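You operate a simulated robot arm through the tools that you are given. There is no shell and no other tool.

Carry out the task below with a simulated two-armed robot. There is one attempt and no reset: what you move stays moved.

TASK
Wipe up the spill on the film bench top with the cloth and put it back.

The check looks at the end state, three seconds after you hand in, the way a careful person would. Anything else that was tipped, shoved, dropped, spilled or broken makes it a failure. Flat cloth is picked up by pressing the open fingertips on it (5 to 10 N) and closing them slowly along it; thin cloth reads only 2 to 8 mm in the jaws.

THE ROBOT
Two 7-joint arms with two-finger parallel grippers on one trunk, on a base that moves. Base frame: it is fixed to the floor where the robot stands at the start and does not move with it; the origin is under the middle of the robot, x ahead of it, y to its left, z up; the surface under the hand at the start is at about z = 760. Units: mm, rad, N and s.
The left shoulder is at the start at [80, 131, 947], the right one opposite. With the tool pointing down near the work surface each hand reaches from about 400 to 860 mm from the robot's upright axis, wherever it stands, measured 20 degrees to its own side. Payload 1.57 kg a hand.
Tool frame (each hand has its own): the origin (TCP) lies between the finger pads and is the grasp point; the fingertips stand 30 mm ahead of it; z points along the fingers, y is the line along which they close. The gripper opens to 110 mm. The fingers are 24 mm wide and 12 mm thick; the gripper's body (48 by 112 mm) begins 78 mm behind the TCP.
Orientation is that of the tool frame in the base frame, as [roll, pitch, yaw] about the fixed x, y, z axes, in that order (R = Rz(yaw) Ry(pitch) Rx(roll)). With the fingers straight down and closing along the base's y, the tool's x points along the base's -x, its y along +y and its z along -z.

THE INTERFACE
- The arms move only by the tool drive_tool. It takes "left_rows", "right_rows" or both (then of equal length, played together; a hand with none holds still); each is a list of rows, each an object of numbers (a shift or turn left out is 0, a gripper value left out holds the last): "x", "y", "z": the shift along the tool's x, y, z in units of 25 mm (1.0 is 25 mm); "wx", "wy", "wz": the turn, a rotation vector about the tool's x, y, z in units of 8 degrees (1.0 is 8 degrees); "grip": the finger opening in cm, from 0 to 11. In form: [{"x": .., "y": .., "z": .., "wx": .., "wy": .., "wz": .., "grip": ..}, ...]. A call has 1 to 20 rows; each row shifts and turns the commanded pose from where the row before left it, along the tool's axes as they then stand. A call with a number of a shift or a turn outside -1 to 1 is refused whole. A row lasts 0.2 s, in which the tool goes at most 50 mm and 0.15 rad; a call with a longer step from one row to the next is refused whole, and so is a gripper value outside its range. Where a pose cannot be reached the arm comes as near as it can. A force on the tool above 40 N (or 10 N above the force at the start of the call, whichever is more), or a blocked arm, ends the call early, and 0.2 s more pass. The fingers move at their own pace (about 108 mm/s each) and stop on an object; they squeeze with about 40 N. The grip force told is the motor's: it shows also when the fingers shut on nothing. Time passes only in rows, and 0.2 s behind the last, so rows that do not move let the fingers close. It gives the time, the measured TCP pose, the force on the tool (base axes), the opening and the grip force at its end, in the units of the frame above (readings bear some noise), with the torque about the TCP (base axes, N m) and any sound that the robot's microphone picked up.
- Cameras (640 x 400 px; columns grow to the right, rows downward): "scene" is now at [-51.2, 14.9, 1419.6]; the picture's right is [0.17, -0.99, 0.00], its down [-0.56, -0.10, -0.82] and it looks along [0.81, 0.14, -0.57] (base axes); focal length 285 px, centre (320, 200). "left" rides on the left gripper at [70, -16, -141] in its tool frame; the picture's right is [0.23, 0.97, 0.00], its down [-0.86, 0.20, -0.48] and it looks along [-0.47, 0.11, 0.88] (tool axes); focal length 222 px, centre (320, 200). "right" rides on the right gripper at [70, 16, -141] in its tool frame; the picture's right is [-0.23, 0.97, 0.00], its down [-0.86, -0.20, -0.48] and it looks along [-0.47, -0.11, 0.88] (tool axes); focal length 222 px, centre (320, 200). There is no depth. A picture from a camera that has moved, and an enlarged one, comes with that camera's place and axes in the base frame and with its lens.
- capture(camera): a new picture of that camera. The clock stands still meanwhile.
- steer(legs): drives the robot by 1 to 6 legs, each [ahead, left, turn to the left] in mm, mm and rad, along the robot's own axes; the way and the turn of a leg run together, so that a leg with both is an arc; at most 1500 mm and 3.142 rad a leg. The arms and the cameras ride along, it lands a little off, and it stops where it bumps. It gives what a move gives.
- turn_head(pan, tilt): turns the head with the scene camera to pan (to the left, within 1.902 rad either way) and tilt (down, from -0.506 to 1.204), counted from straight ahead of the robot. It gives what a move gives.
- inspect(camera, box): a new picture of the part [left, top, right, bottom] of that camera's present view, enlarged. The clock stands still meanwhile.
- sign_off(): hands the job in; it is judged then, once.

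Nothing tells you exact positions but the pictures and the camera data. Unless the task says otherwise, let go and move clear before handing in.

The tools are called after "Call:" as a command line: name --argument value ..., lists and objects as JSON in quotes. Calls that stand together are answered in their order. drive_tool: Moves the arms, as the interface text tells. Its arguments: {"type":"object","properties":{"left_rows":{"type":"array","items":{"type":"object","properties":{"x":{"type":"number"},"y":{"type":"number"},"z":{"type":"number"},"wx":{"type":"number"},"wy":{"type":"number"},"wz":{"type":"number"},"grip":{"type":"number"}}}},"right_rows":{"type":"array","items":{"type":"object","properties":{"x":{"type":"number"},"y":{"type":"number"},"z":{"type":"number"},"wx":{"type":"number"},"wy":{"type":"number"},"wz":{"type":"number"},"grip":{"type":"number"}}}}},"required":[]} The other tools are called the same way: steer (legs) drives the base; turn_head (pan, tilt) turns the head that bears the scene camera; capture (camera) takes a picture; inspect (camera, box) takes an enlarged picture of a part of a camera's view; sign_off () hands the job in.

At the start:

```text
time: 0.0
left_position: [498.8, 250.8, 1014.0]
left_ee_rot: [-3.141, -0.001, -3.141]
left_force: [0.7, -0.1, -0.5]
left_wrist_torque: [-0.01, 0.01, 0.0]
left_finger_gap: 110.1
left_finger_force: 0.1
right_position: [642.1, -197.0, 1004.0]
right_ee_rot: [-3.141, -0.001, 3.141]
right_force: [-0.2, -0.6, -1.2]
right_wrist_torque: [-0.03, 0.0, 0.0]
right_finger_gap: 109.8
right_finger_force: 0.2
robot x, y, heading: [0.1, -2.0, 0.001]
head pan, tilt (commanded): [0.173, 0.602]
```

scene: 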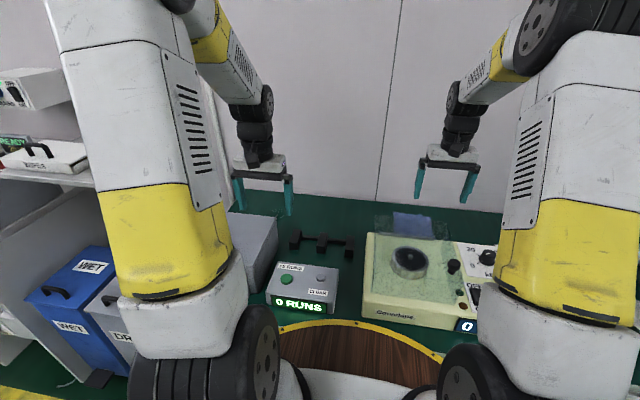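
right: 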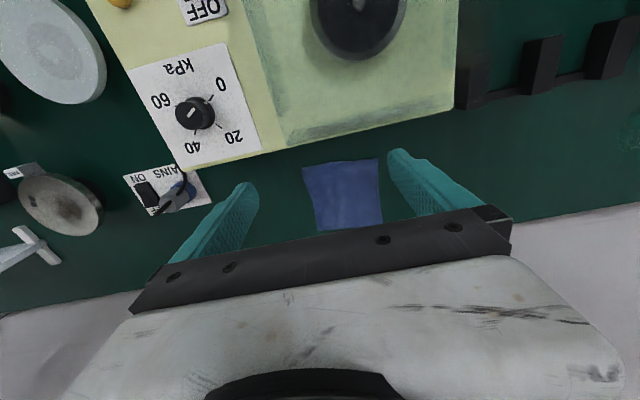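
left: 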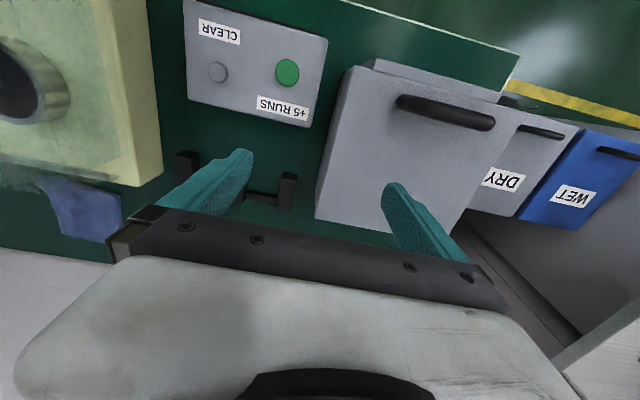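

I see a green bench with a spin coater (cream box), a cloth (blue) behind it, a run-counter box, and bins to the left; I don't see the spill yet. I'll look closer with the head and inspect views first.

Call:
inspect --camera "scene" --box '[220, 180, 520, 370]'

Call:
inspect --camera "right" --box '[0, 0, 640, 300]'

Call:
inspect --camera "left" --box '[0, 0, 640, 300]'

Call:
turn_head --pan -0.4 --tilt 0.7

```text
2.11 times, centred on (370, 275) of scene
camera zoom: at [-51.2, 14.9, 1419.6], right [0.17, -0.99, 0.0], down [-0.56, -0.1, -0.82], along [0.81, 0.14, -0.57], focal length 599 px, centre (215, 42)
```

zoom: 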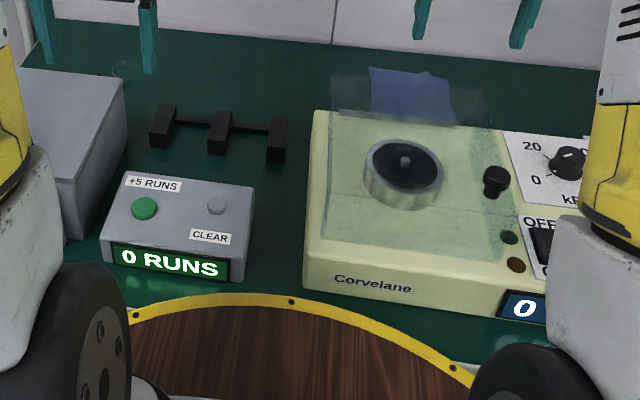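

```text
1.00 times, centred on (320, 150) of right (not enlarged: the box is as wide or as high as the picture)
camera zoom: at [571.3, -180.6, 1144.5], right [0.23, 0.97, 0.0], down [0.86, -0.2, 0.48], along [0.47, -0.11, -0.88], focal length 222 px, centre (320, 250)
```

zoom: 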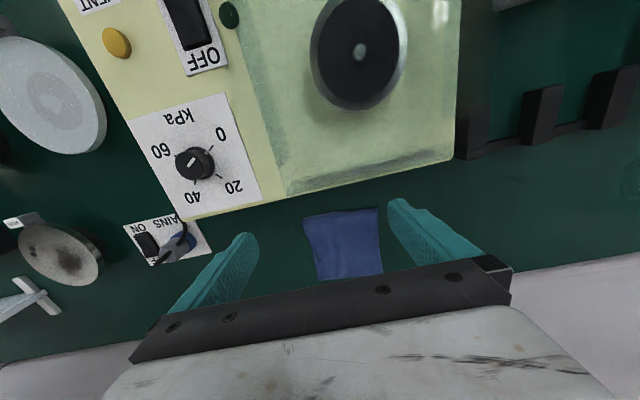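

```text
1.00 times, centred on (320, 150) of left (not enlarged: the box is as wide or as high as the picture)
camera zoom: at [429.1, 234.0, 1152.7], right [-0.23, 0.97, 0.0], down [0.86, 0.2, 0.48], along [0.47, 0.11, -0.88], focal length 222 px, centre (320, 250)
```

zoom: 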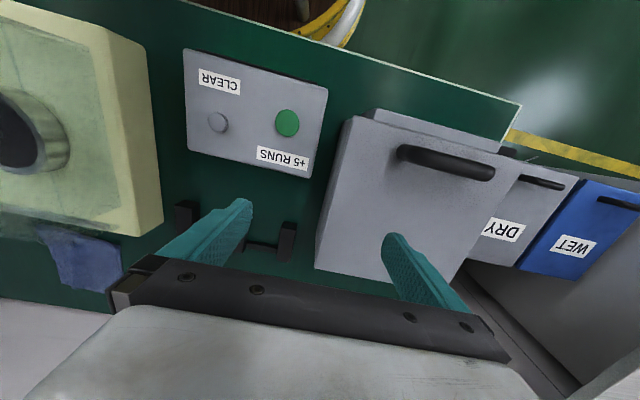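

```text
time: 1.0
left_position: [499.3, 250.5, 1012.1]
left_ee_rot: [3.141, 0.002, -3.141]
left_force: [-0.2, 0.9, -1.4]
left_wrist_torque: [0.02, 0.01, 0.01]
left_finger_gap: 110.1
left_finger_force: 0.0
right_position: [641.8, -196.4, 1004.4]
right_ee_rot: [-3.141, 0.001, -3.141]
right_force: [-0.6, 0.0, -0.8]
right_wrist_torque: [0.03, -0.02, 0.02]
right_finger_gap: 110.0
right_finger_force: 0.0
robot x, y, heading: [-2.9, -1.3, -0.003]
head pan, tilt (commanded): [-0.4, 0.7]
```

The cloth lies behind the coater, and there may be a faint clear patch at the back-left of the bench. I'm going to look from several head positions.

Call:
capture --camera "scene"

Call:
inspect --camera "right" --box '[460, 80, 640, 220]'

Call:
inspect --camera "right" --box '[240, 80, 460, 240]'

Call:
inspect --camera "right" --box '[100, 100, 260, 260]'

```text
taken
camera scene: at [-59.9, -33.3, 1411.1], right [-0.39, -0.92, 0.0], down [-0.59, 0.25, -0.76], along [0.7, -0.3, -0.64], focal length 285 px, centre (320, 200)
```

scene: 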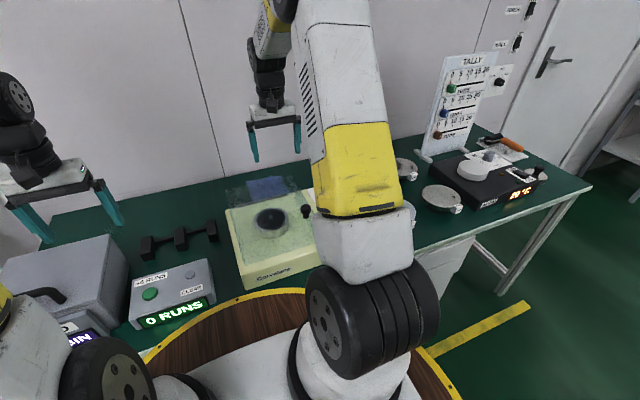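

```text
2.86 times, centred on (550, 150) of right
camera zoom: at [571.3, -180.6, 1144.5], right [0.23, 0.97, 0.0], down [0.86, -0.2, 0.48], along [0.47, -0.11, -0.88], focal length 635 px, centre (-337, 343)
```

zoom: 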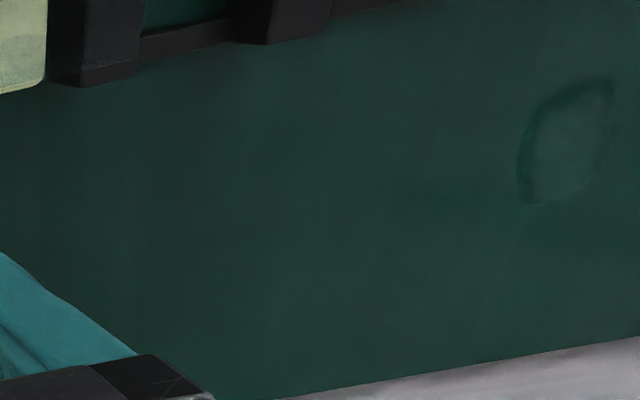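

```text
2.50 times, centred on (350, 160) of right
camera zoom: at [571.3, -180.6, 1144.5], right [0.23, 0.97, 0.0], down [0.86, -0.2, 0.48], along [0.47, -0.11, -0.88], focal length 555 px, centre (245, 300)
```

zoom: 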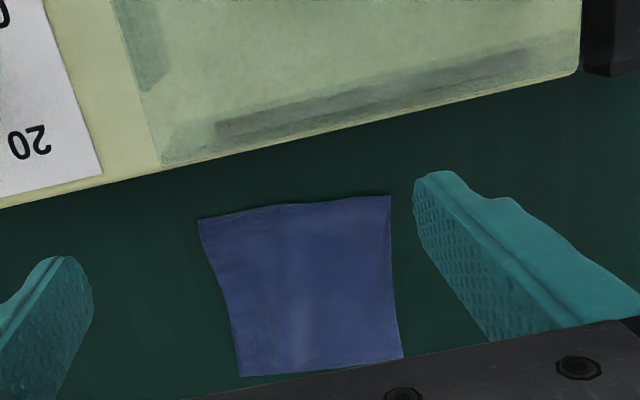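

```text
2.50 times, centred on (180, 180) of right
camera zoom: at [571.3, -180.6, 1144.5], right [0.23, 0.97, 0.0], down [0.86, -0.2, 0.48], along [0.47, -0.11, -0.88], focal length 555 px, centre (670, 250)
```

zoom: 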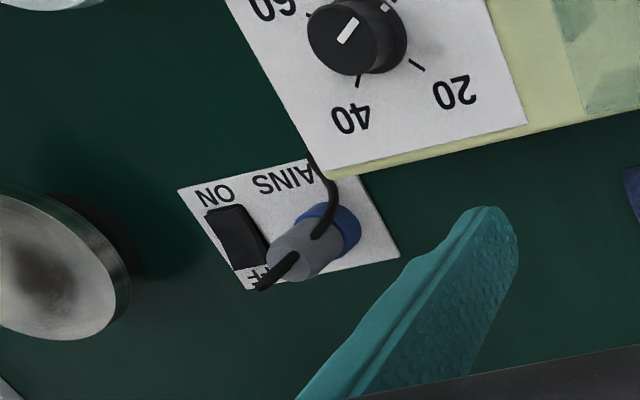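

The cloth appears to be at about (785, -180) and a faint clear puddle at about (770, 318). I'll look around more, to check the lid behind the coater and any other spills.

Call:
inspect --camera "scene" --box '[380, 60, 600, 240]'

Call:
inspect --camera "scene" --box '[40, 160, 330, 340]'

Call:
turn_head --pan 0.7 --tilt 0.7

Call:
capture --camera "scene"

Call:
turn_head --pan 0.0 --tilt 1.1

Call:
capture --camera "scene"

```text
2.22 times, centred on (490, 150) of scene
camera zoom: at [-59.9, -33.3, 1411.1], right [-0.39, -0.92, 0.0], down [-0.59, 0.25, -0.76], along [0.7, -0.3, -0.64], focal length 633 px, centre (-58, 311)
```

zoom: 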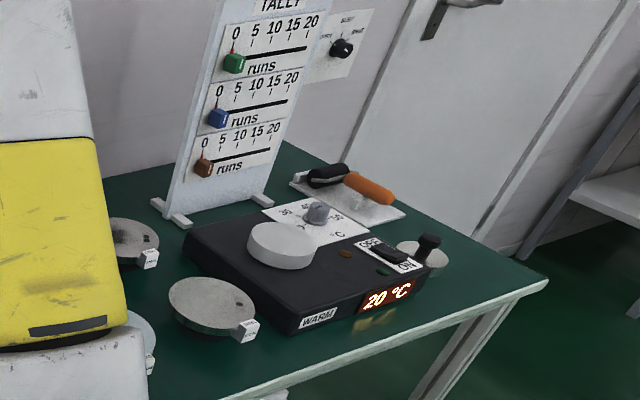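

```text
2.21 times, centred on (185, 250) of scene
camera zoom: at [-59.9, -33.3, 1411.1], right [-0.39, -0.92, 0.0], down [-0.59, 0.25, -0.76], along [0.7, -0.3, -0.64], focal length 628 px, centre (618, 90)
```

zoom: 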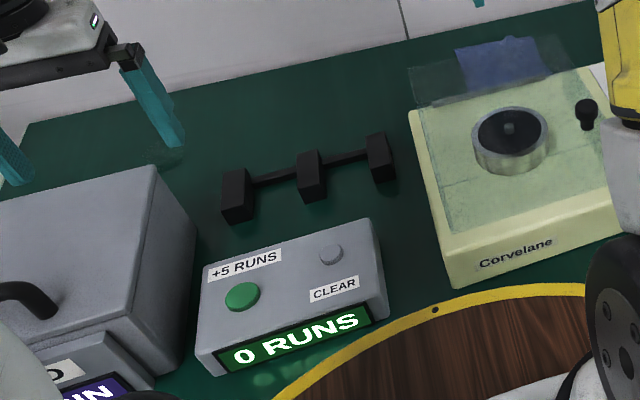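

```text
time: 2.3
left_position: [497.8, 250.4, 1011.5]
left_ee_rot: [3.141, 0.0, -3.142]
left_force: [0.4, -0.8, 0.7]
left_wrist_torque: [-0.01, -0.01, 0.01]
left_finger_gap: 109.9
left_finger_force: 0.1
right_position: [641.1, -197.2, 1003.9]
right_ee_rot: [-3.141, 0.0, -3.141]
right_force: [0.5, -0.5, 0.6]
right_wrist_torque: [-0.01, -0.02, -0.02]
right_finger_gap: 109.9
right_finger_force: 0.1
robot x, y, heading: [1.0, 0.6, -0.001]
head pan, tilt (commanded): [0.7, 0.7]
```

```text
taken
camera scene: at [-73.2, 54.4, 1411.1], right [0.64, -0.77, 0.0], down [-0.49, -0.41, -0.76], along [0.59, 0.49, -0.64], focal length 285 px, centre (320, 200)
```

scene: 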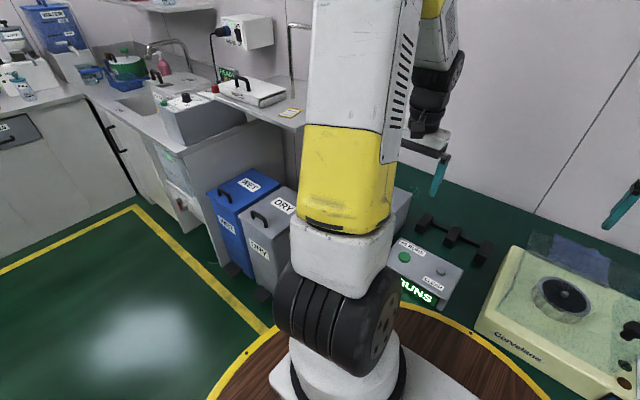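

```text
time: 3.4
left_position: [497.4, 251.3, 1013.0]
left_ee_rot: [3.141, 0.0, 3.141]
left_force: [-0.3, -0.5, 0.6]
left_wrist_torque: [0.01, -0.02, -0.02]
left_finger_gap: 109.9
left_finger_force: 0.2
right_position: [640.8, -196.5, 1004.6]
right_ee_rot: [3.141, -0.001, 3.141]
right_force: [0.0, 0.2, -0.3]
right_wrist_torque: [0.02, -0.02, 0.03]
right_finger_gap: 110.1
right_finger_force: 0.1
robot x, y, heading: [1.4, 4.0, -0.004]
head pan, tilt (commanded): [0.0, 1.1]
```

```text
taken
camera scene: at [-75.0, -0.2, 1381.2], right [0.0, -1.0, 0.0], down [-0.89, 0.0, -0.45], along [0.45, 0.0, -0.89], focal length 285 px, centre (320, 200)
```

scene: 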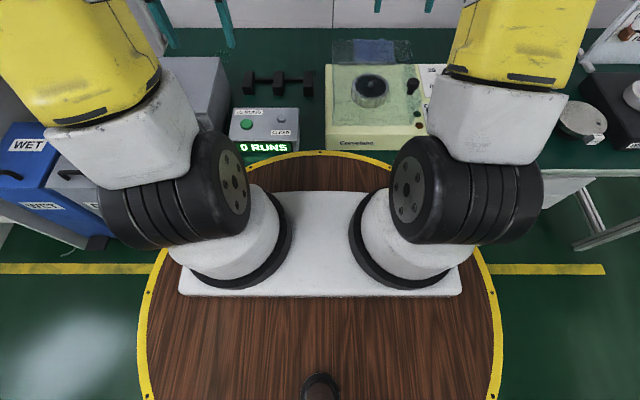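

The robot stands on a round base close to the bench front; bins are far left. I want a clearer look at the translucent panel behind the coater, near the cloth, and at the puddle.

Call:
inspect --camera "scene" --box '[310, 20, 450, 160]'

Call:
inspect --camera "left" --box '[0, 130, 180, 260]'

Call:
inspect --camera "scene" --box '[140, 10, 320, 130]'

Call:
turn_head --pan -0.2 --tilt 0.75

Call:
inspect --camera "scene" --box '[200, 80, 420, 260]'

```text
2.86 times, centred on (380, 90) of scene
camera zoom: at [-75.0, -0.2, 1381.2], right [0.0, -1.0, 0.0], down [-0.89, 0.0, -0.45], along [0.45, 0.0, -0.89], focal length 813 px, centre (149, 514)
```

zoom: 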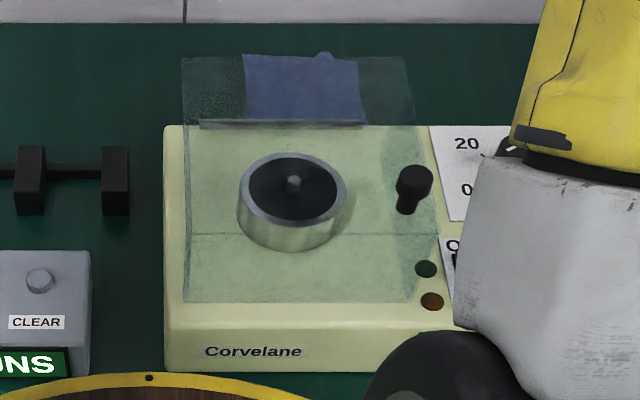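

```text
3.08 times, centred on (90, 195) of left
camera zoom: at [429.1, 234.0, 1152.7], right [-0.23, 0.97, 0.0], down [0.86, 0.2, 0.48], along [0.47, 0.11, -0.88], focal length 684 px, centre (1028, 215)
```

zoom: 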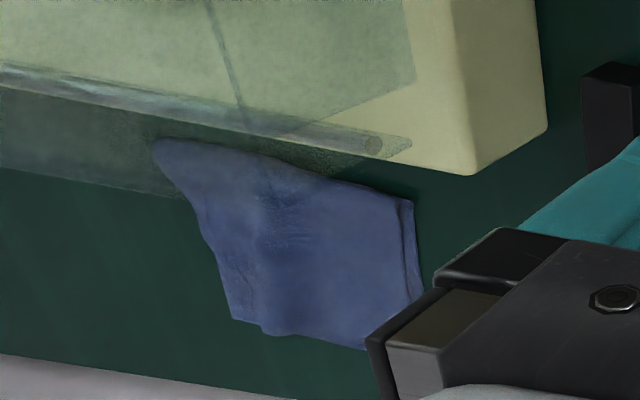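

```text
3.33 times, centred on (230, 70) of scene
camera zoom: at [-75.0, -0.2, 1381.2], right [0.0, -1.0, 0.0], down [-0.89, 0.0, -0.45], along [0.45, 0.0, -0.89], focal length 949 px, centre (620, 633)
```

zoom: 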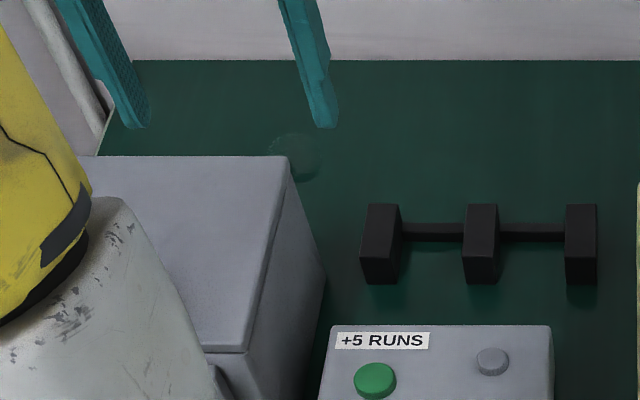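

```text
time: 4.2
left_position: [499.7, 250.7, 1011.9]
left_ee_rot: [3.14, 0.0, 3.141]
left_force: [0.4, -0.3, -0.6]
left_wrist_torque: [0.01, 0.0, -0.02]
left_finger_gap: 110.1
left_finger_force: 0.1
right_position: [640.7, -197.3, 1004.0]
right_ee_rot: [-3.141, 0.001, 3.141]
right_force: [-1.1, 0.7, 0.3]
right_wrist_torque: [0.04, -0.03, 0.03]
right_finger_gap: 110.0
right_finger_force: 0.1
robot x, y, heading: [1.0, 1.9, -0.004]
head pan, tilt (commanded): [-0.201, 0.75]
```

```text
2.22 times, centred on (310, 170) of scene
camera zoom: at [-57.0, -16.8, 1406.8], right [-0.2, -0.98, 0.0], down [-0.67, 0.14, -0.73], along [0.72, -0.15, -0.68], focal length 633 px, centre (342, 267)
```

zoom: 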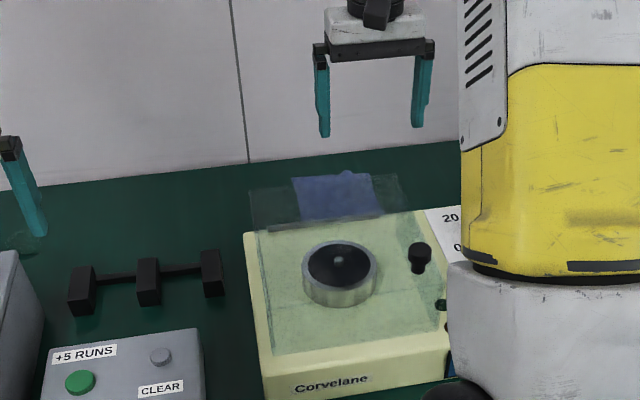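

The coater has a closed, clear box lid (top about z 900, back at about x 650), and the cloth lies flat behind it, spanning roughly x 705–858, y −250 to −110. I'll bring the right hand over the cloth's middle and stay high to take another look.

Call:
drive_tool --right_rows '[{"x": -0.8, "y": 0.1}, {"x": -0.96, "y": 0.12}, {"x": -0.96, "y": 0.12}, {"x": -0.96, "y": 0.12}, {"x": -0.96, "y": 0.12}, {"x": -0.96, "y": 0.12, "z": 0.4}, {"z": 0.9}, {"z": 0.9}, {"z": 0.8}, {}]'

Call:
capture --camera "right"

Call:
capture --camera "scene"

```text
time: 6.4
left_position: [498.9, 250.5, 1012.6]
left_ee_rot: [3.141, -0.001, -3.141]
left_force: [0.0, -0.8, 0.0]
left_wrist_torque: [0.0, -0.02, -0.02]
left_finger_gap: 109.9
left_finger_force: 0.0
right_position: [780.5, -181.2, 927.5]
right_ee_rot: [3.141, 0.001, 3.141]
right_force: [0.5, 0.3, 0.9]
right_wrist_torque: [0.03, 0.0, 0.01]
right_finger_gap: 110.1
right_finger_force: 0.0
robot x, y, heading: [-0.4, -0.9, -0.002]
head pan, tilt (commanded): [-0.201, 0.75]
```

```text
taken
camera right: at [711.2, -163.7, 1068.7], right [0.23, 0.97, 0.0], down [0.85, -0.2, 0.48], along [0.47, -0.11, -0.88], focal length 222 px, centre (320, 200)
```

right: 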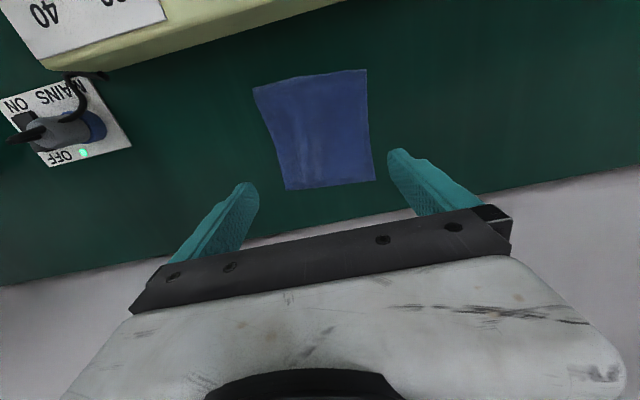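

```text
taken
camera scene: at [-57.0, -16.8, 1406.9], right [-0.2, -0.98, 0.0], down [-0.67, 0.14, -0.73], along [0.72, -0.15, -0.68], focal length 285 px, centre (320, 200)
```

scene: 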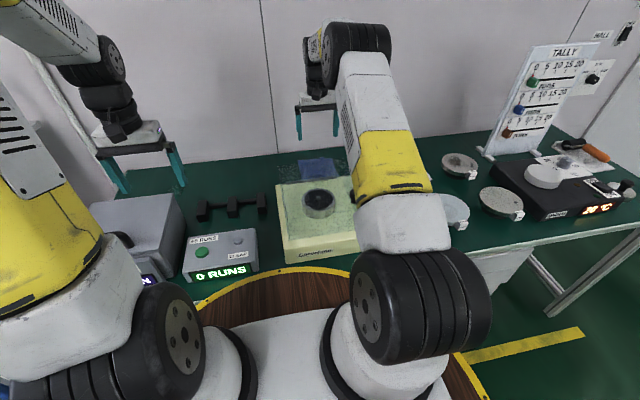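

The new view confirms the cloth's middle at about (783, −179), and the hand is right above it. I'll narrow the fingers to 5 cm and descend to just above the cloth.

Call:
drive_tool --right_rows '[{"grip": 5.0, "z": 0.5}, {"z": 0.9}, {"z": 0.9}, {"z": 0.9}, {"z": 0.7}, {"z": 0.5}, {"x": -0.08, "y": 0.06}, {}]'

Call:
capture --camera "right"

```text
time: 8.2
left_position: [498.3, 251.3, 1013.6]
left_ee_rot: [-3.141, -0.001, 3.141]
left_force: [-0.2, 0.1, -0.5]
left_wrist_torque: [-0.01, -0.04, 0.0]
left_finger_gap: 109.8
left_finger_force: 0.1
right_position: [783.6, -177.1, 819.2]
right_ee_rot: [-3.141, 0.002, 3.142]
right_force: [0.4, 0.0, 0.0]
right_wrist_torque: [0.02, 0.0, -0.04]
right_finger_gap: 50.3
right_finger_force: 0.0
robot x, y, heading: [-1.4, -0.5, -0.001]
head pan, tilt (commanded): [-0.201, 0.75]
```

```text
taken
camera right: at [712.8, -161.5, 959.3], right [0.23, 0.97, 0.0], down [0.86, -0.2, 0.48], along [0.47, -0.11, -0.88], focal length 222 px, centre (320, 200)
```

right: 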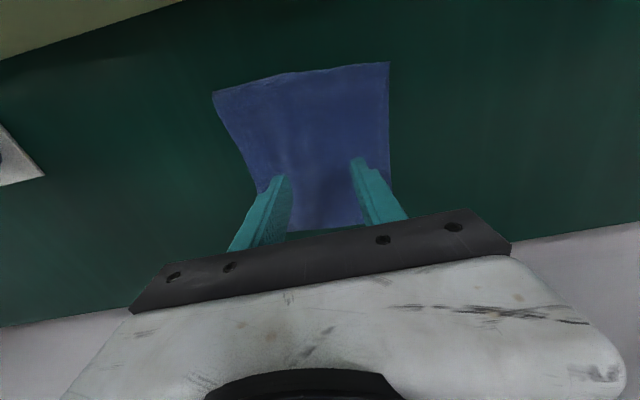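

The fingers straddle the cloth's middle with tips about 27 mm above. I'm descending gently toward contact.

Call:
drive_tool --right_rows '[{"z": 0.4}, {"z": 0.36}, {"z": 0.08}, {"z": 0.08}, {}]'

```text
time: 9.4
left_position: [498.9, 251.3, 1012.4]
left_ee_rot: [3.141, 0.0, -3.14]
left_force: [-0.2, 0.9, 1.1]
left_wrist_torque: [0.04, 0.0, -0.04]
left_finger_gap: 109.9
left_finger_force: 0.1
right_position: [782.5, -177.6, 796.2]
right_ee_rot: [3.141, 0.0, -3.141]
right_force: [0.0, 0.8, 0.0]
right_wrist_torque: [0.0, 0.0, 0.02]
right_finger_gap: 49.9
right_finger_force: 0.0
robot x, y, heading: [0.1, 0.8, 0.004]
head pan, tilt (commanded): [-0.201, 0.75]
```

Tips are about 6 mm above the bench with no contact yet. I'm stepping down in small increments.

Call:
drive_tool --right_rows '[{"z": 0.08}, {"z": 0.06}, {}]'

```text
time: 10.2
left_position: [498.1, 249.6, 1011.9]
left_ee_rot: [3.14, 0.0, 3.141]
left_force: [-0.5, 0.0, -0.5]
left_wrist_torque: [-0.03, 0.02, 0.0]
left_finger_gap: 110.0
left_finger_force: 0.0
right_position: [784.4, -176.7, 793.0]
right_ee_rot: [3.14, 0.0, 3.142]
right_force: [-0.4, 0.2, 1.3]
right_wrist_torque: [0.02, -0.02, 0.0]
right_finger_gap: 49.9
right_finger_force: 0.1
robot x, y, heading: [2.6, 2.6, 0.002]
head pan, tilt (commanded): [-0.201, 0.75]
```

Call:
drive_tool --right_rows '[{"z": 0.06}, {"z": 0.04}, {}]'

```text
time: 11.0
left_position: [497.0, 251.3, 1012.4]
left_ee_rot: [3.141, 0.001, -3.142]
left_force: [0.2, -0.3, -0.4]
left_wrist_torque: [0.01, -0.01, -0.03]
left_finger_gap: 110.4
left_finger_force: 0.1
right_position: [782.9, -177.5, 791.8]
right_ee_rot: [3.141, 0.002, -3.141]
right_force: [-1.7, -0.1, 14.1]
right_wrist_torque: [0.01, 0.06, -0.01]
right_finger_gap: 49.7
right_finger_force: 0.1
robot x, y, heading: [-0.2, -2.3, 0.001]
head pan, tilt (commanded): [-0.201, 0.75]
```

Contact now reads about 14 N, a bit heavy. I'll ease up around 1.2 mm to get to 5–10 N.

Call:
drive_tool --right_rows '[{"z": -0.045}, {}]'

```text
time: 11.6
left_position: [499.6, 250.8, 1012.0]
left_ee_rot: [3.14, -0.001, 3.141]
left_force: [-0.2, 0.4, 0.2]
left_wrist_torque: [0.01, 0.0, -0.04]
left_finger_gap: 110.0
left_finger_force: 0.0
right_position: [783.1, -177.0, 792.6]
right_ee_rot: [-3.141, 0.0, -3.141]
right_force: [-1.8, 0.0, 14.0]
right_wrist_torque: [-0.01, 0.07, -0.06]
right_finger_gap: 49.9
right_finger_force: 0.0
robot x, y, heading: [0.5, 1.1, -0.003]
head pan, tilt (commanded): [-0.201, 0.75]
```

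Call:
drive_tool --right_rows '[{"z": -0.03}, {}]'

```text
time: 12.2
left_position: [498.7, 250.4, 1012.4]
left_ee_rot: [3.142, -0.001, -3.14]
left_force: [0.1, 0.4, 0.1]
left_wrist_torque: [0.02, 0.01, 0.02]
left_finger_gap: 110.3
left_finger_force: 0.1
right_position: [783.8, -177.6, 792.4]
right_ee_rot: [-3.141, 0.0, -3.142]
right_force: [1.1, 0.2, 8.5]
right_wrist_torque: [-0.02, -0.04, -0.02]
right_finger_gap: 49.5
right_finger_force: 0.0
robot x, y, heading: [-2.9, 1.6, -0.005]
head pan, tilt (commanded): [-0.201, 0.75]
```

The press is 8.5 N, in the right band. Now closing the fingers slowly along the cloth.

Call:
drive_tool --right_rows '[{"grip": 4.7}, {"grip": 4.4}, {"grip": 4.1}, {"grip": 3.8}, {"grip": 3.5}, {"grip": 3.2}, {"grip": 2.9}]'

Call:
capture --camera "right"

```text
time: 13.8
left_position: [498.8, 251.0, 1012.2]
left_ee_rot: [3.14, 0.001, 3.141]
left_force: [-0.8, 0.1, -0.4]
left_wrist_torque: [0.01, 0.02, 0.01]
left_finger_gap: 110.2
left_finger_force: 0.2
right_position: [783.2, -177.3, 792.9]
right_ee_rot: [3.142, 0.0, 3.141]
right_force: [-0.5, -0.1, 5.7]
right_wrist_torque: [0.0, 0.02, 0.01]
right_finger_gap: 27.6
right_finger_force: 0.2
robot x, y, heading: [-3.2, -0.5, -0.003]
head pan, tilt (commanded): [-0.201, 0.75]
```

```text
taken
camera right: at [713.2, -161.2, 932.7], right [0.23, 0.97, 0.0], down [0.86, -0.2, 0.48], along [0.47, -0.11, -0.88], focal length 222 px, centre (320, 200)
```

right: 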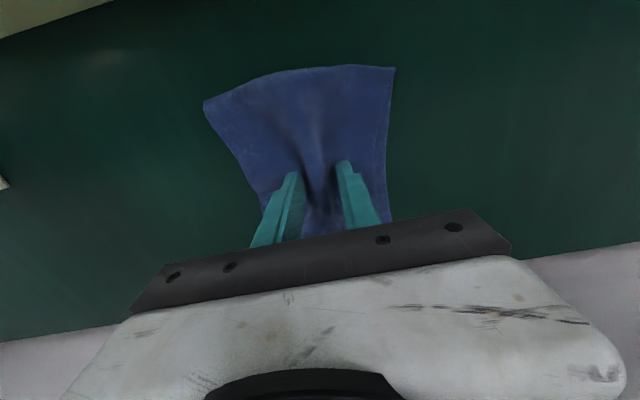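

The cloth is bunching into a fold between the fingers and the press is still 5.7 N. I'll keep closing slowly with a hair more press.

Call:
drive_tool --right_rows '[{"grip": 2.6, "z": 0.02}, {"grip": 2.3}, {"grip": 2.0}, {"grip": 1.7}, {"grip": 1.4}, {"grip": 1.1}, {"grip": 0.8}, {"grip": 0.5}, {"grip": 0.2}, {"grip": 0.0}, {}, {}]'

Call:
capture --camera "right"

```text
time: 16.4
left_position: [497.2, 250.5, 1011.9]
left_ee_rot: [3.142, 0.001, 3.141]
left_force: [0.6, 0.1, 0.2]
left_wrist_torque: [0.0, 0.05, 0.01]
left_finger_gap: 110.0
left_finger_force: 0.0
right_position: [783.2, -177.7, 792.9]
right_ee_rot: [-3.141, 0.002, 3.14]
right_force: [0.6, 1.3, 17.0]
right_wrist_torque: [0.08, -0.02, -0.01]
right_finger_gap: 3.2
right_finger_force: 24.8
robot x, y, heading: [-1.6, -2.3, -0.002]
head pan, tilt (commanded): [-0.201, 0.75]
```

```text
taken
camera right: at [713.1, -161.4, 932.4], right [0.23, 0.97, 0.0], down [0.85, -0.2, 0.48], along [0.47, -0.11, -0.88], focal length 222 px, centre (320, 200)
```

right: 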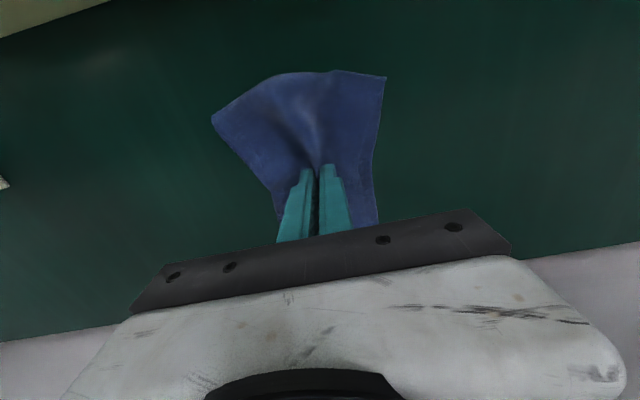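

The jaws read 3.2 mm with cloth gathered between them, so I appear to have it. Lifting slowly and checking.

Call:
drive_tool --right_rows '[{"z": -0.2}, {"z": -0.4}, {"z": -0.6}, {"z": -0.8}, {"z": -0.8}, {"z": -0.8}, {"z": -0.8}, {}, {}]'

Call:
capture --camera "right"

Call:
capture --camera "scene"

```text
time: 18.4
left_position: [499.8, 250.3, 1013.1]
left_ee_rot: [3.141, -0.002, 3.141]
left_force: [-0.4, 0.0, 0.3]
left_wrist_torque: [0.03, 0.0, 0.01]
left_finger_gap: 110.2
left_finger_force: 0.0
right_position: [783.8, -177.8, 901.3]
right_ee_rot: [-3.141, 0.001, 3.141]
right_force: [-0.2, -0.7, -0.4]
right_wrist_torque: [0.0, 0.03, 0.01]
right_finger_gap: 3.6
right_finger_force: 24.6
robot x, y, heading: [-2.3, 0.6, -0.002]
head pan, tilt (commanded): [-0.201, 0.75]
```

```text
taken
camera right: at [714.1, -161.9, 1042.8], right [0.23, 0.97, 0.0], down [0.86, -0.2, 0.48], along [0.47, -0.11, -0.88], focal length 222 px, centre (320, 200)
```

right: 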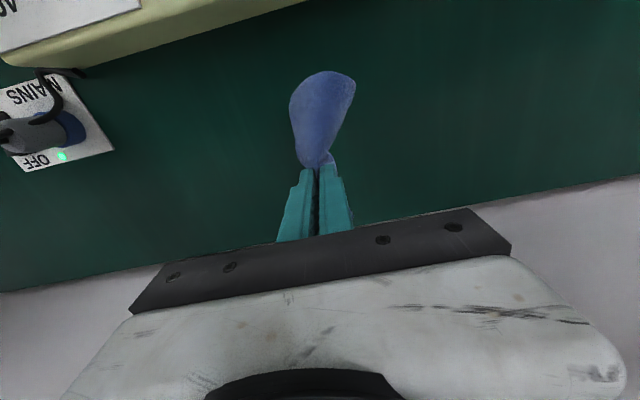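

```text
taken
camera scene: at [-57.0, -16.8, 1406.9], right [-0.2, -0.98, 0.0], down [-0.67, 0.14, -0.73], along [0.72, -0.15, -0.68], focal length 285 px, centre (320, 200)
```

scene: 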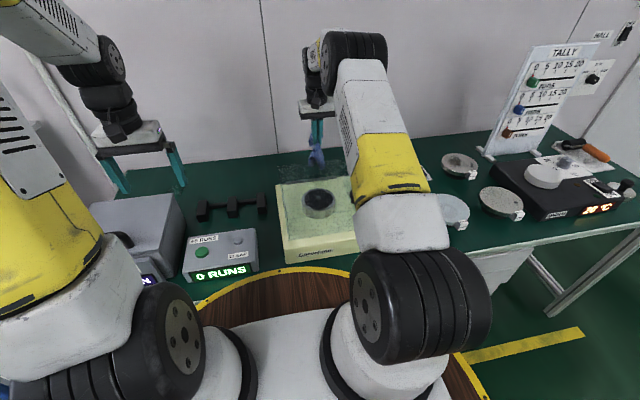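

The cloth is lifted cleanly and hangs from the right fingers. I'll raise it to travel height and look to the left before driving sideways.

Call:
drive_tool --right_rows '[{"z": -0.8}, {"z": -0.8}, {"z": -0.8}, {"z": -0.8}, {"z": -0.8}, {}]'

Call:
turn_head --pan 1.1 --tilt 0.6

Call:
capture --camera "scene"

Call:
turn_head --pan 0.4 --tilt 0.75

Call:
capture --camera "scene"

Call:
capture --camera "left"

```text
time: 19.8
left_position: [498.7, 249.9, 1011.8]
left_ee_rot: [-3.142, 0.0, -3.141]
left_force: [0.2, 0.0, 0.3]
left_wrist_torque: [0.01, 0.03, 0.0]
left_finger_gap: 110.2
left_finger_force: 0.0
right_position: [782.7, -177.7, 1002.6]
right_ee_rot: [-3.141, -0.001, -3.141]
right_force: [-0.1, -0.5, -0.1]
right_wrist_torque: [0.04, -0.02, 0.0]
right_finger_gap: 3.5
right_finger_force: 24.4
robot x, y, heading: [2.2, 0.4, 0.004]
head pan, tilt (commanded): [-0.201, 0.75]
```

```text
time: 21.3
left_position: [499.2, 250.6, 1011.3]
left_ee_rot: [3.141, 0.0, -3.141]
left_force: [0.3, 0.2, -0.7]
left_wrist_torque: [-0.04, 0.02, 0.01]
left_finger_gap: 109.8
left_finger_force: 0.0
right_position: [784.4, -177.8, 1000.5]
right_ee_rot: [-3.142, 0.001, -3.141]
right_force: [0.5, -0.2, 0.2]
right_wrist_torque: [0.0, -0.02, 0.02]
right_finger_gap: 3.3
right_finger_force: 24.1
robot x, y, heading: [-4.6, 0.4, 0.001]
head pan, tilt (commanded): [1.1, 0.6]
```

```text
taken
camera scene: at [-98.0, 78.4, 1419.7], right [0.89, -0.45, 0.0], down [-0.26, -0.5, -0.82], along [0.38, 0.73, -0.57], focal length 285 px, centre (320, 200)
```

scene: 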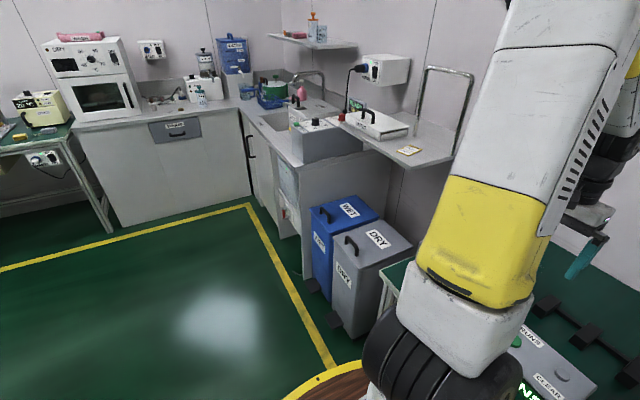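

```text
time: 22.4
left_position: [498.7, 249.2, 1012.5]
left_ee_rot: [3.141, -0.001, -3.141]
left_force: [0.1, 0.1, 0.3]
left_wrist_torque: [0.0, -0.01, 0.0]
left_finger_gap: 109.9
left_finger_force: 0.0
right_position: [783.0, -178.9, 1000.5]
right_ee_rot: [-3.141, -0.001, 3.141]
right_force: [0.5, 0.3, -0.2]
right_wrist_torque: [0.0, -0.01, -0.01]
right_finger_gap: 3.2
right_finger_force: 24.7
robot x, y, heading: [-0.1, 0.1, -0.005]
head pan, tilt (commanded): [0.4, 0.75]
```

```text
taken
camera scene: at [-61.8, 32.0, 1406.9], right [0.39, -0.92, 0.0], down [-0.63, -0.27, -0.73], along [0.67, 0.29, -0.68], focal length 285 px, centre (320, 200)
```

scene: 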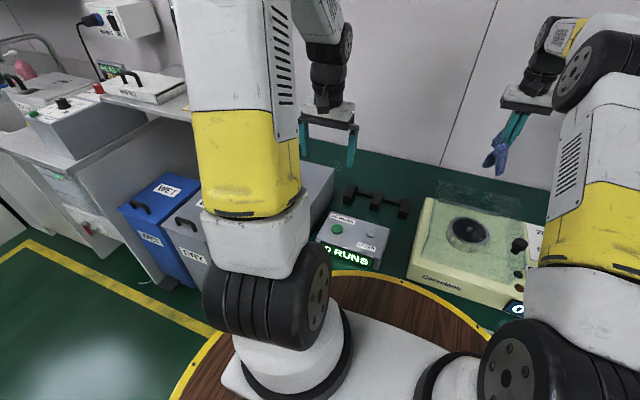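

```text
taken
camera left: at [429.1, 234.0, 1152.7], right [-0.23, 0.97, 0.0], down [0.86, 0.2, 0.48], along [0.47, 0.11, -0.88], focal length 222 px, centre (320, 200)
```

left: 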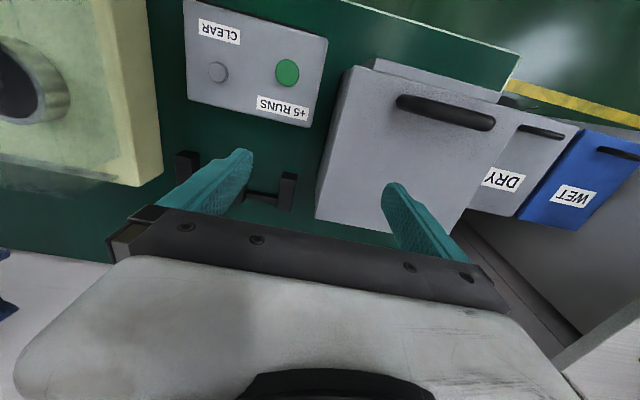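

The left side is clear for a sideways move of about 400 mm: the bins start near y 770 and x 410, and the shelf is beyond x 670, y 750. I'll back off slightly so as not to brush the bench, drive left, then look at the puddle.

Call:
steer --legs '[[-15, 0, 0], [0, 400, 0]]'

Call:
turn_head --pan -0.1 --tilt 0.8

Call:
capture --camera "scene"

Call:
capture --camera "right"

```text
time: 25.2
left_position: [484.0, 649.1, 1012.4]
left_ee_rot: [3.141, 0.0, -3.141]
left_force: [0.9, -0.6, 0.0]
left_wrist_torque: [0.0, 0.01, 0.06]
left_finger_gap: 110.0
left_finger_force: 0.1
right_position: [768.3, 219.3, 1001.1]
right_ee_rot: [3.141, 0.001, 3.141]
right_force: [0.2, -0.8, 0.4]
right_wrist_torque: [0.01, 0.02, 0.0]
right_finger_gap: 3.3
right_finger_force: 24.4
robot x, y, heading: [-13.5, 398.5, 0.0]
head pan, tilt (commanded): [0.4, 0.75]
```

```text
time: 26.1
left_position: [484.1, 647.5, 1011.8]
left_ee_rot: [-3.141, 0.0, 3.141]
left_force: [0.9, -0.1, -0.1]
left_wrist_torque: [-0.03, -0.02, 0.01]
left_finger_gap: 110.0
left_finger_force: 0.0
right_position: [768.2, 220.8, 1001.3]
right_ee_rot: [-3.14, 0.002, 3.141]
right_force: [-0.6, 0.2, 0.2]
right_wrist_torque: [0.01, 0.01, 0.0]
right_finger_gap: 3.4
right_finger_force: 24.4
robot x, y, heading: [-16.5, 402.0, -0.002]
head pan, tilt (commanded): [-0.099, 0.799]
```

```text
taken
camera scene: at [-73.1, 390.2, 1402.9], right [-0.1, -1.0, 0.0], down [-0.71, 0.07, -0.7], along [0.69, -0.07, -0.72], focal length 285 px, centre (320, 200)
```

scene: 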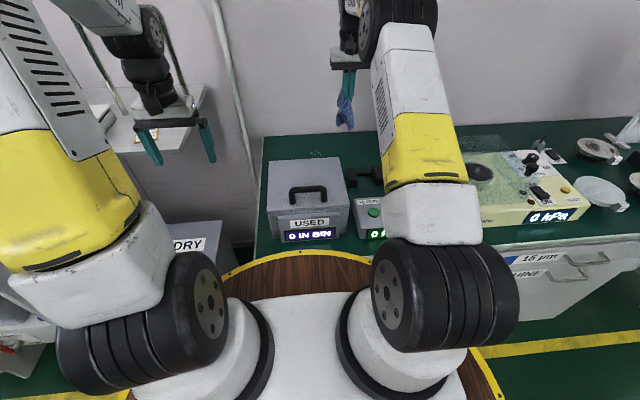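

```text
taken
camera right: at [698.0, 236.2, 1141.8], right [0.23, 0.97, 0.0], down [0.86, -0.2, 0.48], along [0.47, -0.11, -0.88], focal length 222 px, centre (320, 200)
```

right: 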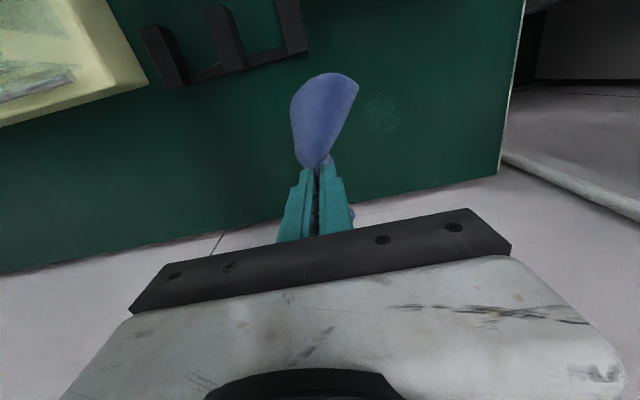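

The robot is now about 400 mm further left, and the faint puddle shows in the right wrist view next to the cloth near pixel (380, 108). Zooming in to place it precisely.

Call:
inspect --camera "right" --box '[330, 60, 450, 150]'

Call:
inspect --camera "scene" --box '[250, 110, 410, 220]'

Call:
inspect --camera "right" --box '[100, 0, 560, 260]'

```text
4.44 times, centred on (390, 105) of right
camera zoom: at [698.0, 236.2, 1141.8], right [0.23, 0.97, 0.0], down [0.86, -0.2, 0.48], along [0.47, -0.11, -0.88], focal length 987 px, centre (9, 622)
```

zoom: 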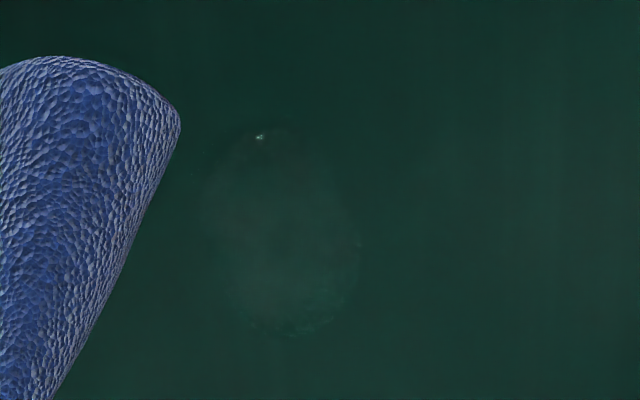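

```text
3.64 times, centred on (330, 165) of scene
camera zoom: at [-73.1, 390.2, 1402.9], right [-0.1, -1.0, 0.0], down [-0.71, 0.07, -0.7], along [0.69, -0.07, -0.72], focal length 1035 px, centre (284, 327)
```

zoom: 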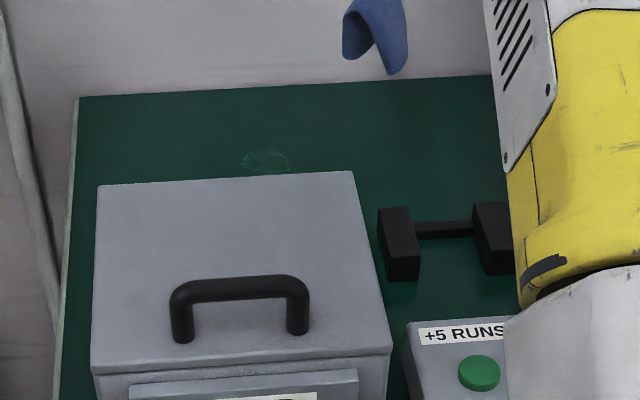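

```text
1.39 times, centred on (330, 130) of right
camera zoom: at [698.0, 236.2, 1141.8], right [0.23, 0.97, 0.0], down [0.86, -0.2, 0.48], along [0.47, -0.11, -0.88], focal length 309 px, centre (306, 297)
```

zoom: 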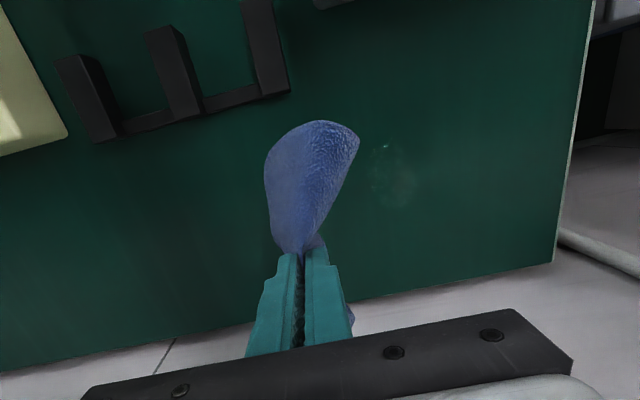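

The puddle is an ellipse about 70 × 54 mm centred near (768, 321); the USED box's back is at about x 609, so there's room. I'll move the cloth above the puddle and lower partway.

Call:
drive_tool --right_rows '[{"y": 0.7}, {"y": 0.9}, {"y": 0.9}, {"y": 0.9}, {"y": 0.6, "z": 0.3}, {"z": 0.8}, {"z": 0.8}, {"z": 0.8}, {"z": 0.8}, {"z": 0.5}, {}]'

Call:
capture --camera "right"

Call:
capture --camera "scene"

```text
time: 28.5
left_position: [482.7, 649.2, 1011.4]
left_ee_rot: [-3.141, 0.001, 3.141]
left_force: [-0.5, -0.5, -0.3]
left_wrist_torque: [-0.03, 0.0, 0.01]
left_finger_gap: 110.2
left_finger_force: 0.1
right_position: [769.2, 320.4, 899.7]
right_ee_rot: [-3.14, -0.001, -3.141]
right_force: [0.1, -0.2, -0.4]
right_wrist_torque: [-0.02, -0.03, 0.05]
right_finger_gap: 3.3
right_finger_force: 24.8
robot x, y, heading: [-14.8, 395.0, -0.0]
head pan, tilt (commanded): [-0.099, 0.799]
```

```text
taken
camera right: at [698.4, 337.5, 1040.7], right [0.23, 0.97, 0.0], down [0.86, -0.2, 0.48], along [0.47, -0.11, -0.88], focal length 222 px, centre (320, 200)
```

right: 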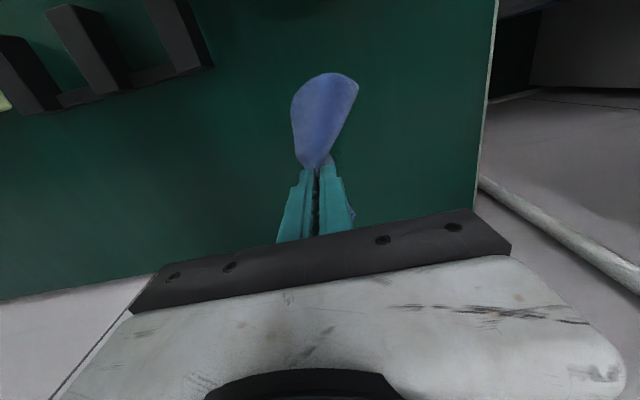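

```text
taken
camera scene: at [-73.1, 390.1, 1402.9], right [-0.1, -1.0, 0.0], down [-0.71, 0.07, -0.7], along [0.69, -0.07, -0.72], focal length 285 px, centre (320, 200)
```

scene: 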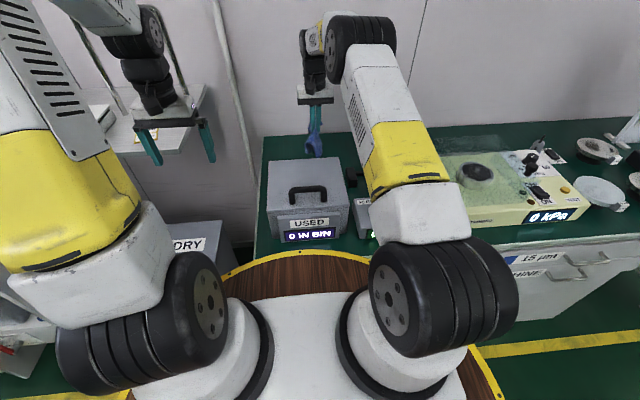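

The cloth hangs right over the puddle. Lowering it onto the bench.

Call:
drive_tool --right_rows '[{"z": 0.6}, {"z": 0.8}, {"z": 0.8}, {"z": 0.7}, {"z": 0.5}, {"z": 0.4}, {"z": 0.2}, {}]'

Call:
capture --camera "right"

```text
time: 30.3
left_position: [483.1, 648.3, 1011.0]
left_ee_rot: [3.141, 0.0, 3.141]
left_force: [-0.3, 0.4, -0.2]
left_wrist_torque: [0.01, 0.0, 0.01]
left_finger_gap: 110.4
left_finger_force: 0.1
right_position: [767.9, 320.0, 800.2]
right_ee_rot: [-3.141, 0.0, -3.141]
right_force: [0.1, -0.2, 0.8]
right_wrist_torque: [0.01, -0.04, 0.02]
right_finger_gap: 3.2
right_finger_force: 24.9
robot x, y, heading: [-15.0, 400.5, 0.0]
head pan, tilt (commanded): [-0.099, 0.799]
```

```text
taken
camera right: at [698.2, 335.9, 941.9], right [0.23, 0.97, 0.0], down [0.85, -0.2, 0.48], along [0.47, -0.11, -0.88], focal length 222 px, centre (320, 200)
```

right: 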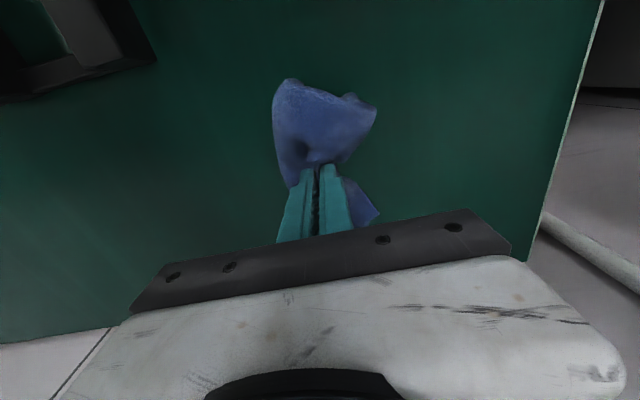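

The cloth is bunching on the bench over the puddle. I'll press down gently to find the contact force.

Call:
drive_tool --right_rows '[{"z": 0.12}, {"z": 0.1}, {"z": 0.06}, {}]'

```text
time: 31.3
left_position: [482.1, 648.9, 1013.2]
left_ee_rot: [3.14, 0.0, 3.14]
left_force: [-0.9, -0.7, -0.3]
left_wrist_torque: [-0.01, 0.0, -0.02]
left_finger_gap: 110.0
left_finger_force: 0.1
right_position: [768.3, 319.9, 795.3]
right_ee_rot: [3.141, 0.001, 3.14]
right_force: [-0.2, 1.1, 10.5]
right_wrist_torque: [0.07, -0.06, -0.01]
right_finger_gap: 3.2
right_finger_force: 24.4
robot x, y, heading: [-16.5, 398.8, 0.002]
head pan, tilt (commanded): [-0.099, 0.799]
```

Pressing at about 10 N. I'll start wiping in parallel strokes along x, beginning at the puddle's right side, and check the force after the first stroke.

Call:
drive_tool --right_rows '[{"x": 0.5, "y": -0.36}, {"x": 0.5, "y": -0.36}, {"x": 0.52, "y": -0.36}, {"x": -0.7}, {"x": -0.8}, {"x": -0.8}, {"x": -0.8}, {}]'

```text
time: 33.1
left_position: [483.4, 650.3, 1012.1]
left_ee_rot: [3.141, -0.002, 3.141]
left_force: [0.4, 0.4, -0.3]
left_wrist_torque: [0.02, -0.02, 0.02]
left_finger_gap: 109.8
left_finger_force: 0.0
right_position: [803.3, 292.4, 794.4]
right_ee_rot: [3.141, -0.002, -3.142]
right_force: [-0.7, -0.3, 1.5]
right_wrist_torque: [0.01, 0.02, -0.03]
right_finger_gap: 3.3
right_finger_force: 24.2
right hand out of reach, approached as far as the arm can: row 7
robot x, y, heading: [-16.7, 397.0, 0.003]
head pan, tilt (commanded): [-0.099, 0.799]
```

The first stroke went fine but the arm ran out of reach at x ≈ 803. I'll lift a little, check the puddle, and creep the base forward 12 mm (it started there safely).

Call:
drive_tool --right_rows '[{"z": -0.6, "x": 0.3}, {"z": -0.9, "x": 0.3}, {"z": -0.9}, {"z": -0.9}, {"z": -0.9}, {}]'

Call:
steer --legs '[[12, 0, 0]]'

Call:
capture --camera "right"

Call:
inspect --camera "scene" --box '[250, 110, 410, 220]'

```text
time: 34.5
left_position: [483.6, 649.2, 1012.1]
left_ee_rot: [3.142, 0.001, -3.142]
left_force: [0.6, -0.3, -0.2]
left_wrist_torque: [0.0, -0.01, 0.02]
left_finger_gap: 110.1
left_finger_force: 0.0
right_position: [792.0, 295.0, 898.9]
right_ee_rot: [3.139, -0.001, 3.142]
right_force: [0.6, -0.8, 0.1]
right_wrist_torque: [0.0, 0.03, 0.01]
right_finger_gap: 3.5
right_finger_force: 24.9
robot x, y, heading: [-15.1, 400.8, 0.001]
head pan, tilt (commanded): [-0.099, 0.799]
```

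```text
time: 35.3
left_position: [494.9, 648.2, 1011.8]
left_ee_rot: [-3.141, -0.001, -3.141]
left_force: [0.1, -0.2, 0.0]
left_wrist_torque: [0.01, 0.0, 0.01]
left_finger_gap: 110.2
left_finger_force: 0.0
right_position: [802.4, 292.7, 899.5]
right_ee_rot: [3.141, 0.0, -3.141]
right_force: [0.1, 0.2, 0.4]
right_wrist_torque: [0.03, -0.01, 0.03]
right_finger_gap: 3.4
right_finger_force: 24.4
robot x, y, heading: [-1.7, 398.6, 0.0]
head pan, tilt (commanded): [-0.099, 0.799]
```

```text
taken
camera right: at [732.4, 310.1, 1039.8], right [0.23, 0.97, 0.0], down [0.86, -0.2, 0.48], along [0.47, -0.11, -0.88], focal length 222 px, centre (320, 200)
```

right: 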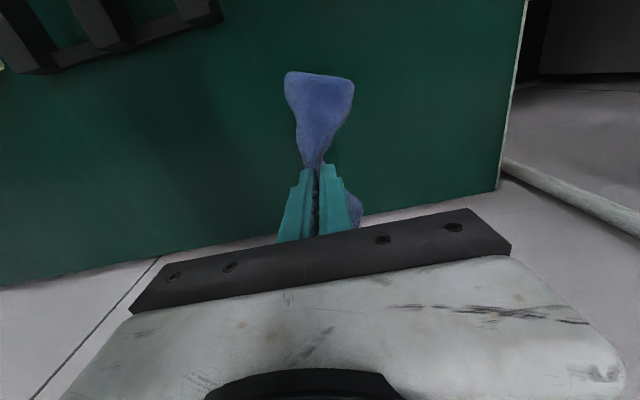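

```text
3.64 times, centred on (330, 165) of scene
camera zoom: at [-61.0, 390.1, 1402.9], right [-0.1, -1.0, 0.0], down [-0.71, 0.07, -0.7], along [0.69, -0.07, -0.72], focal length 1035 px, centre (284, 327)
```

zoom: 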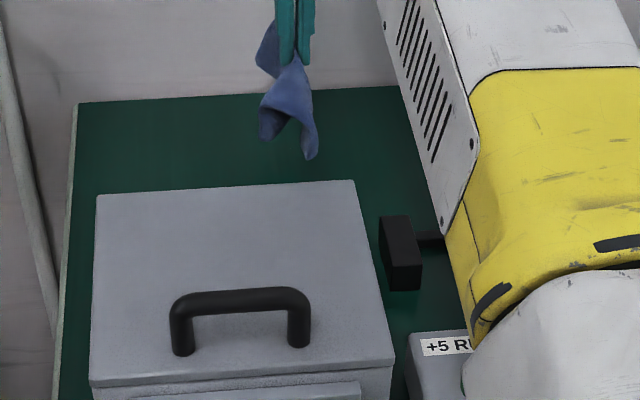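

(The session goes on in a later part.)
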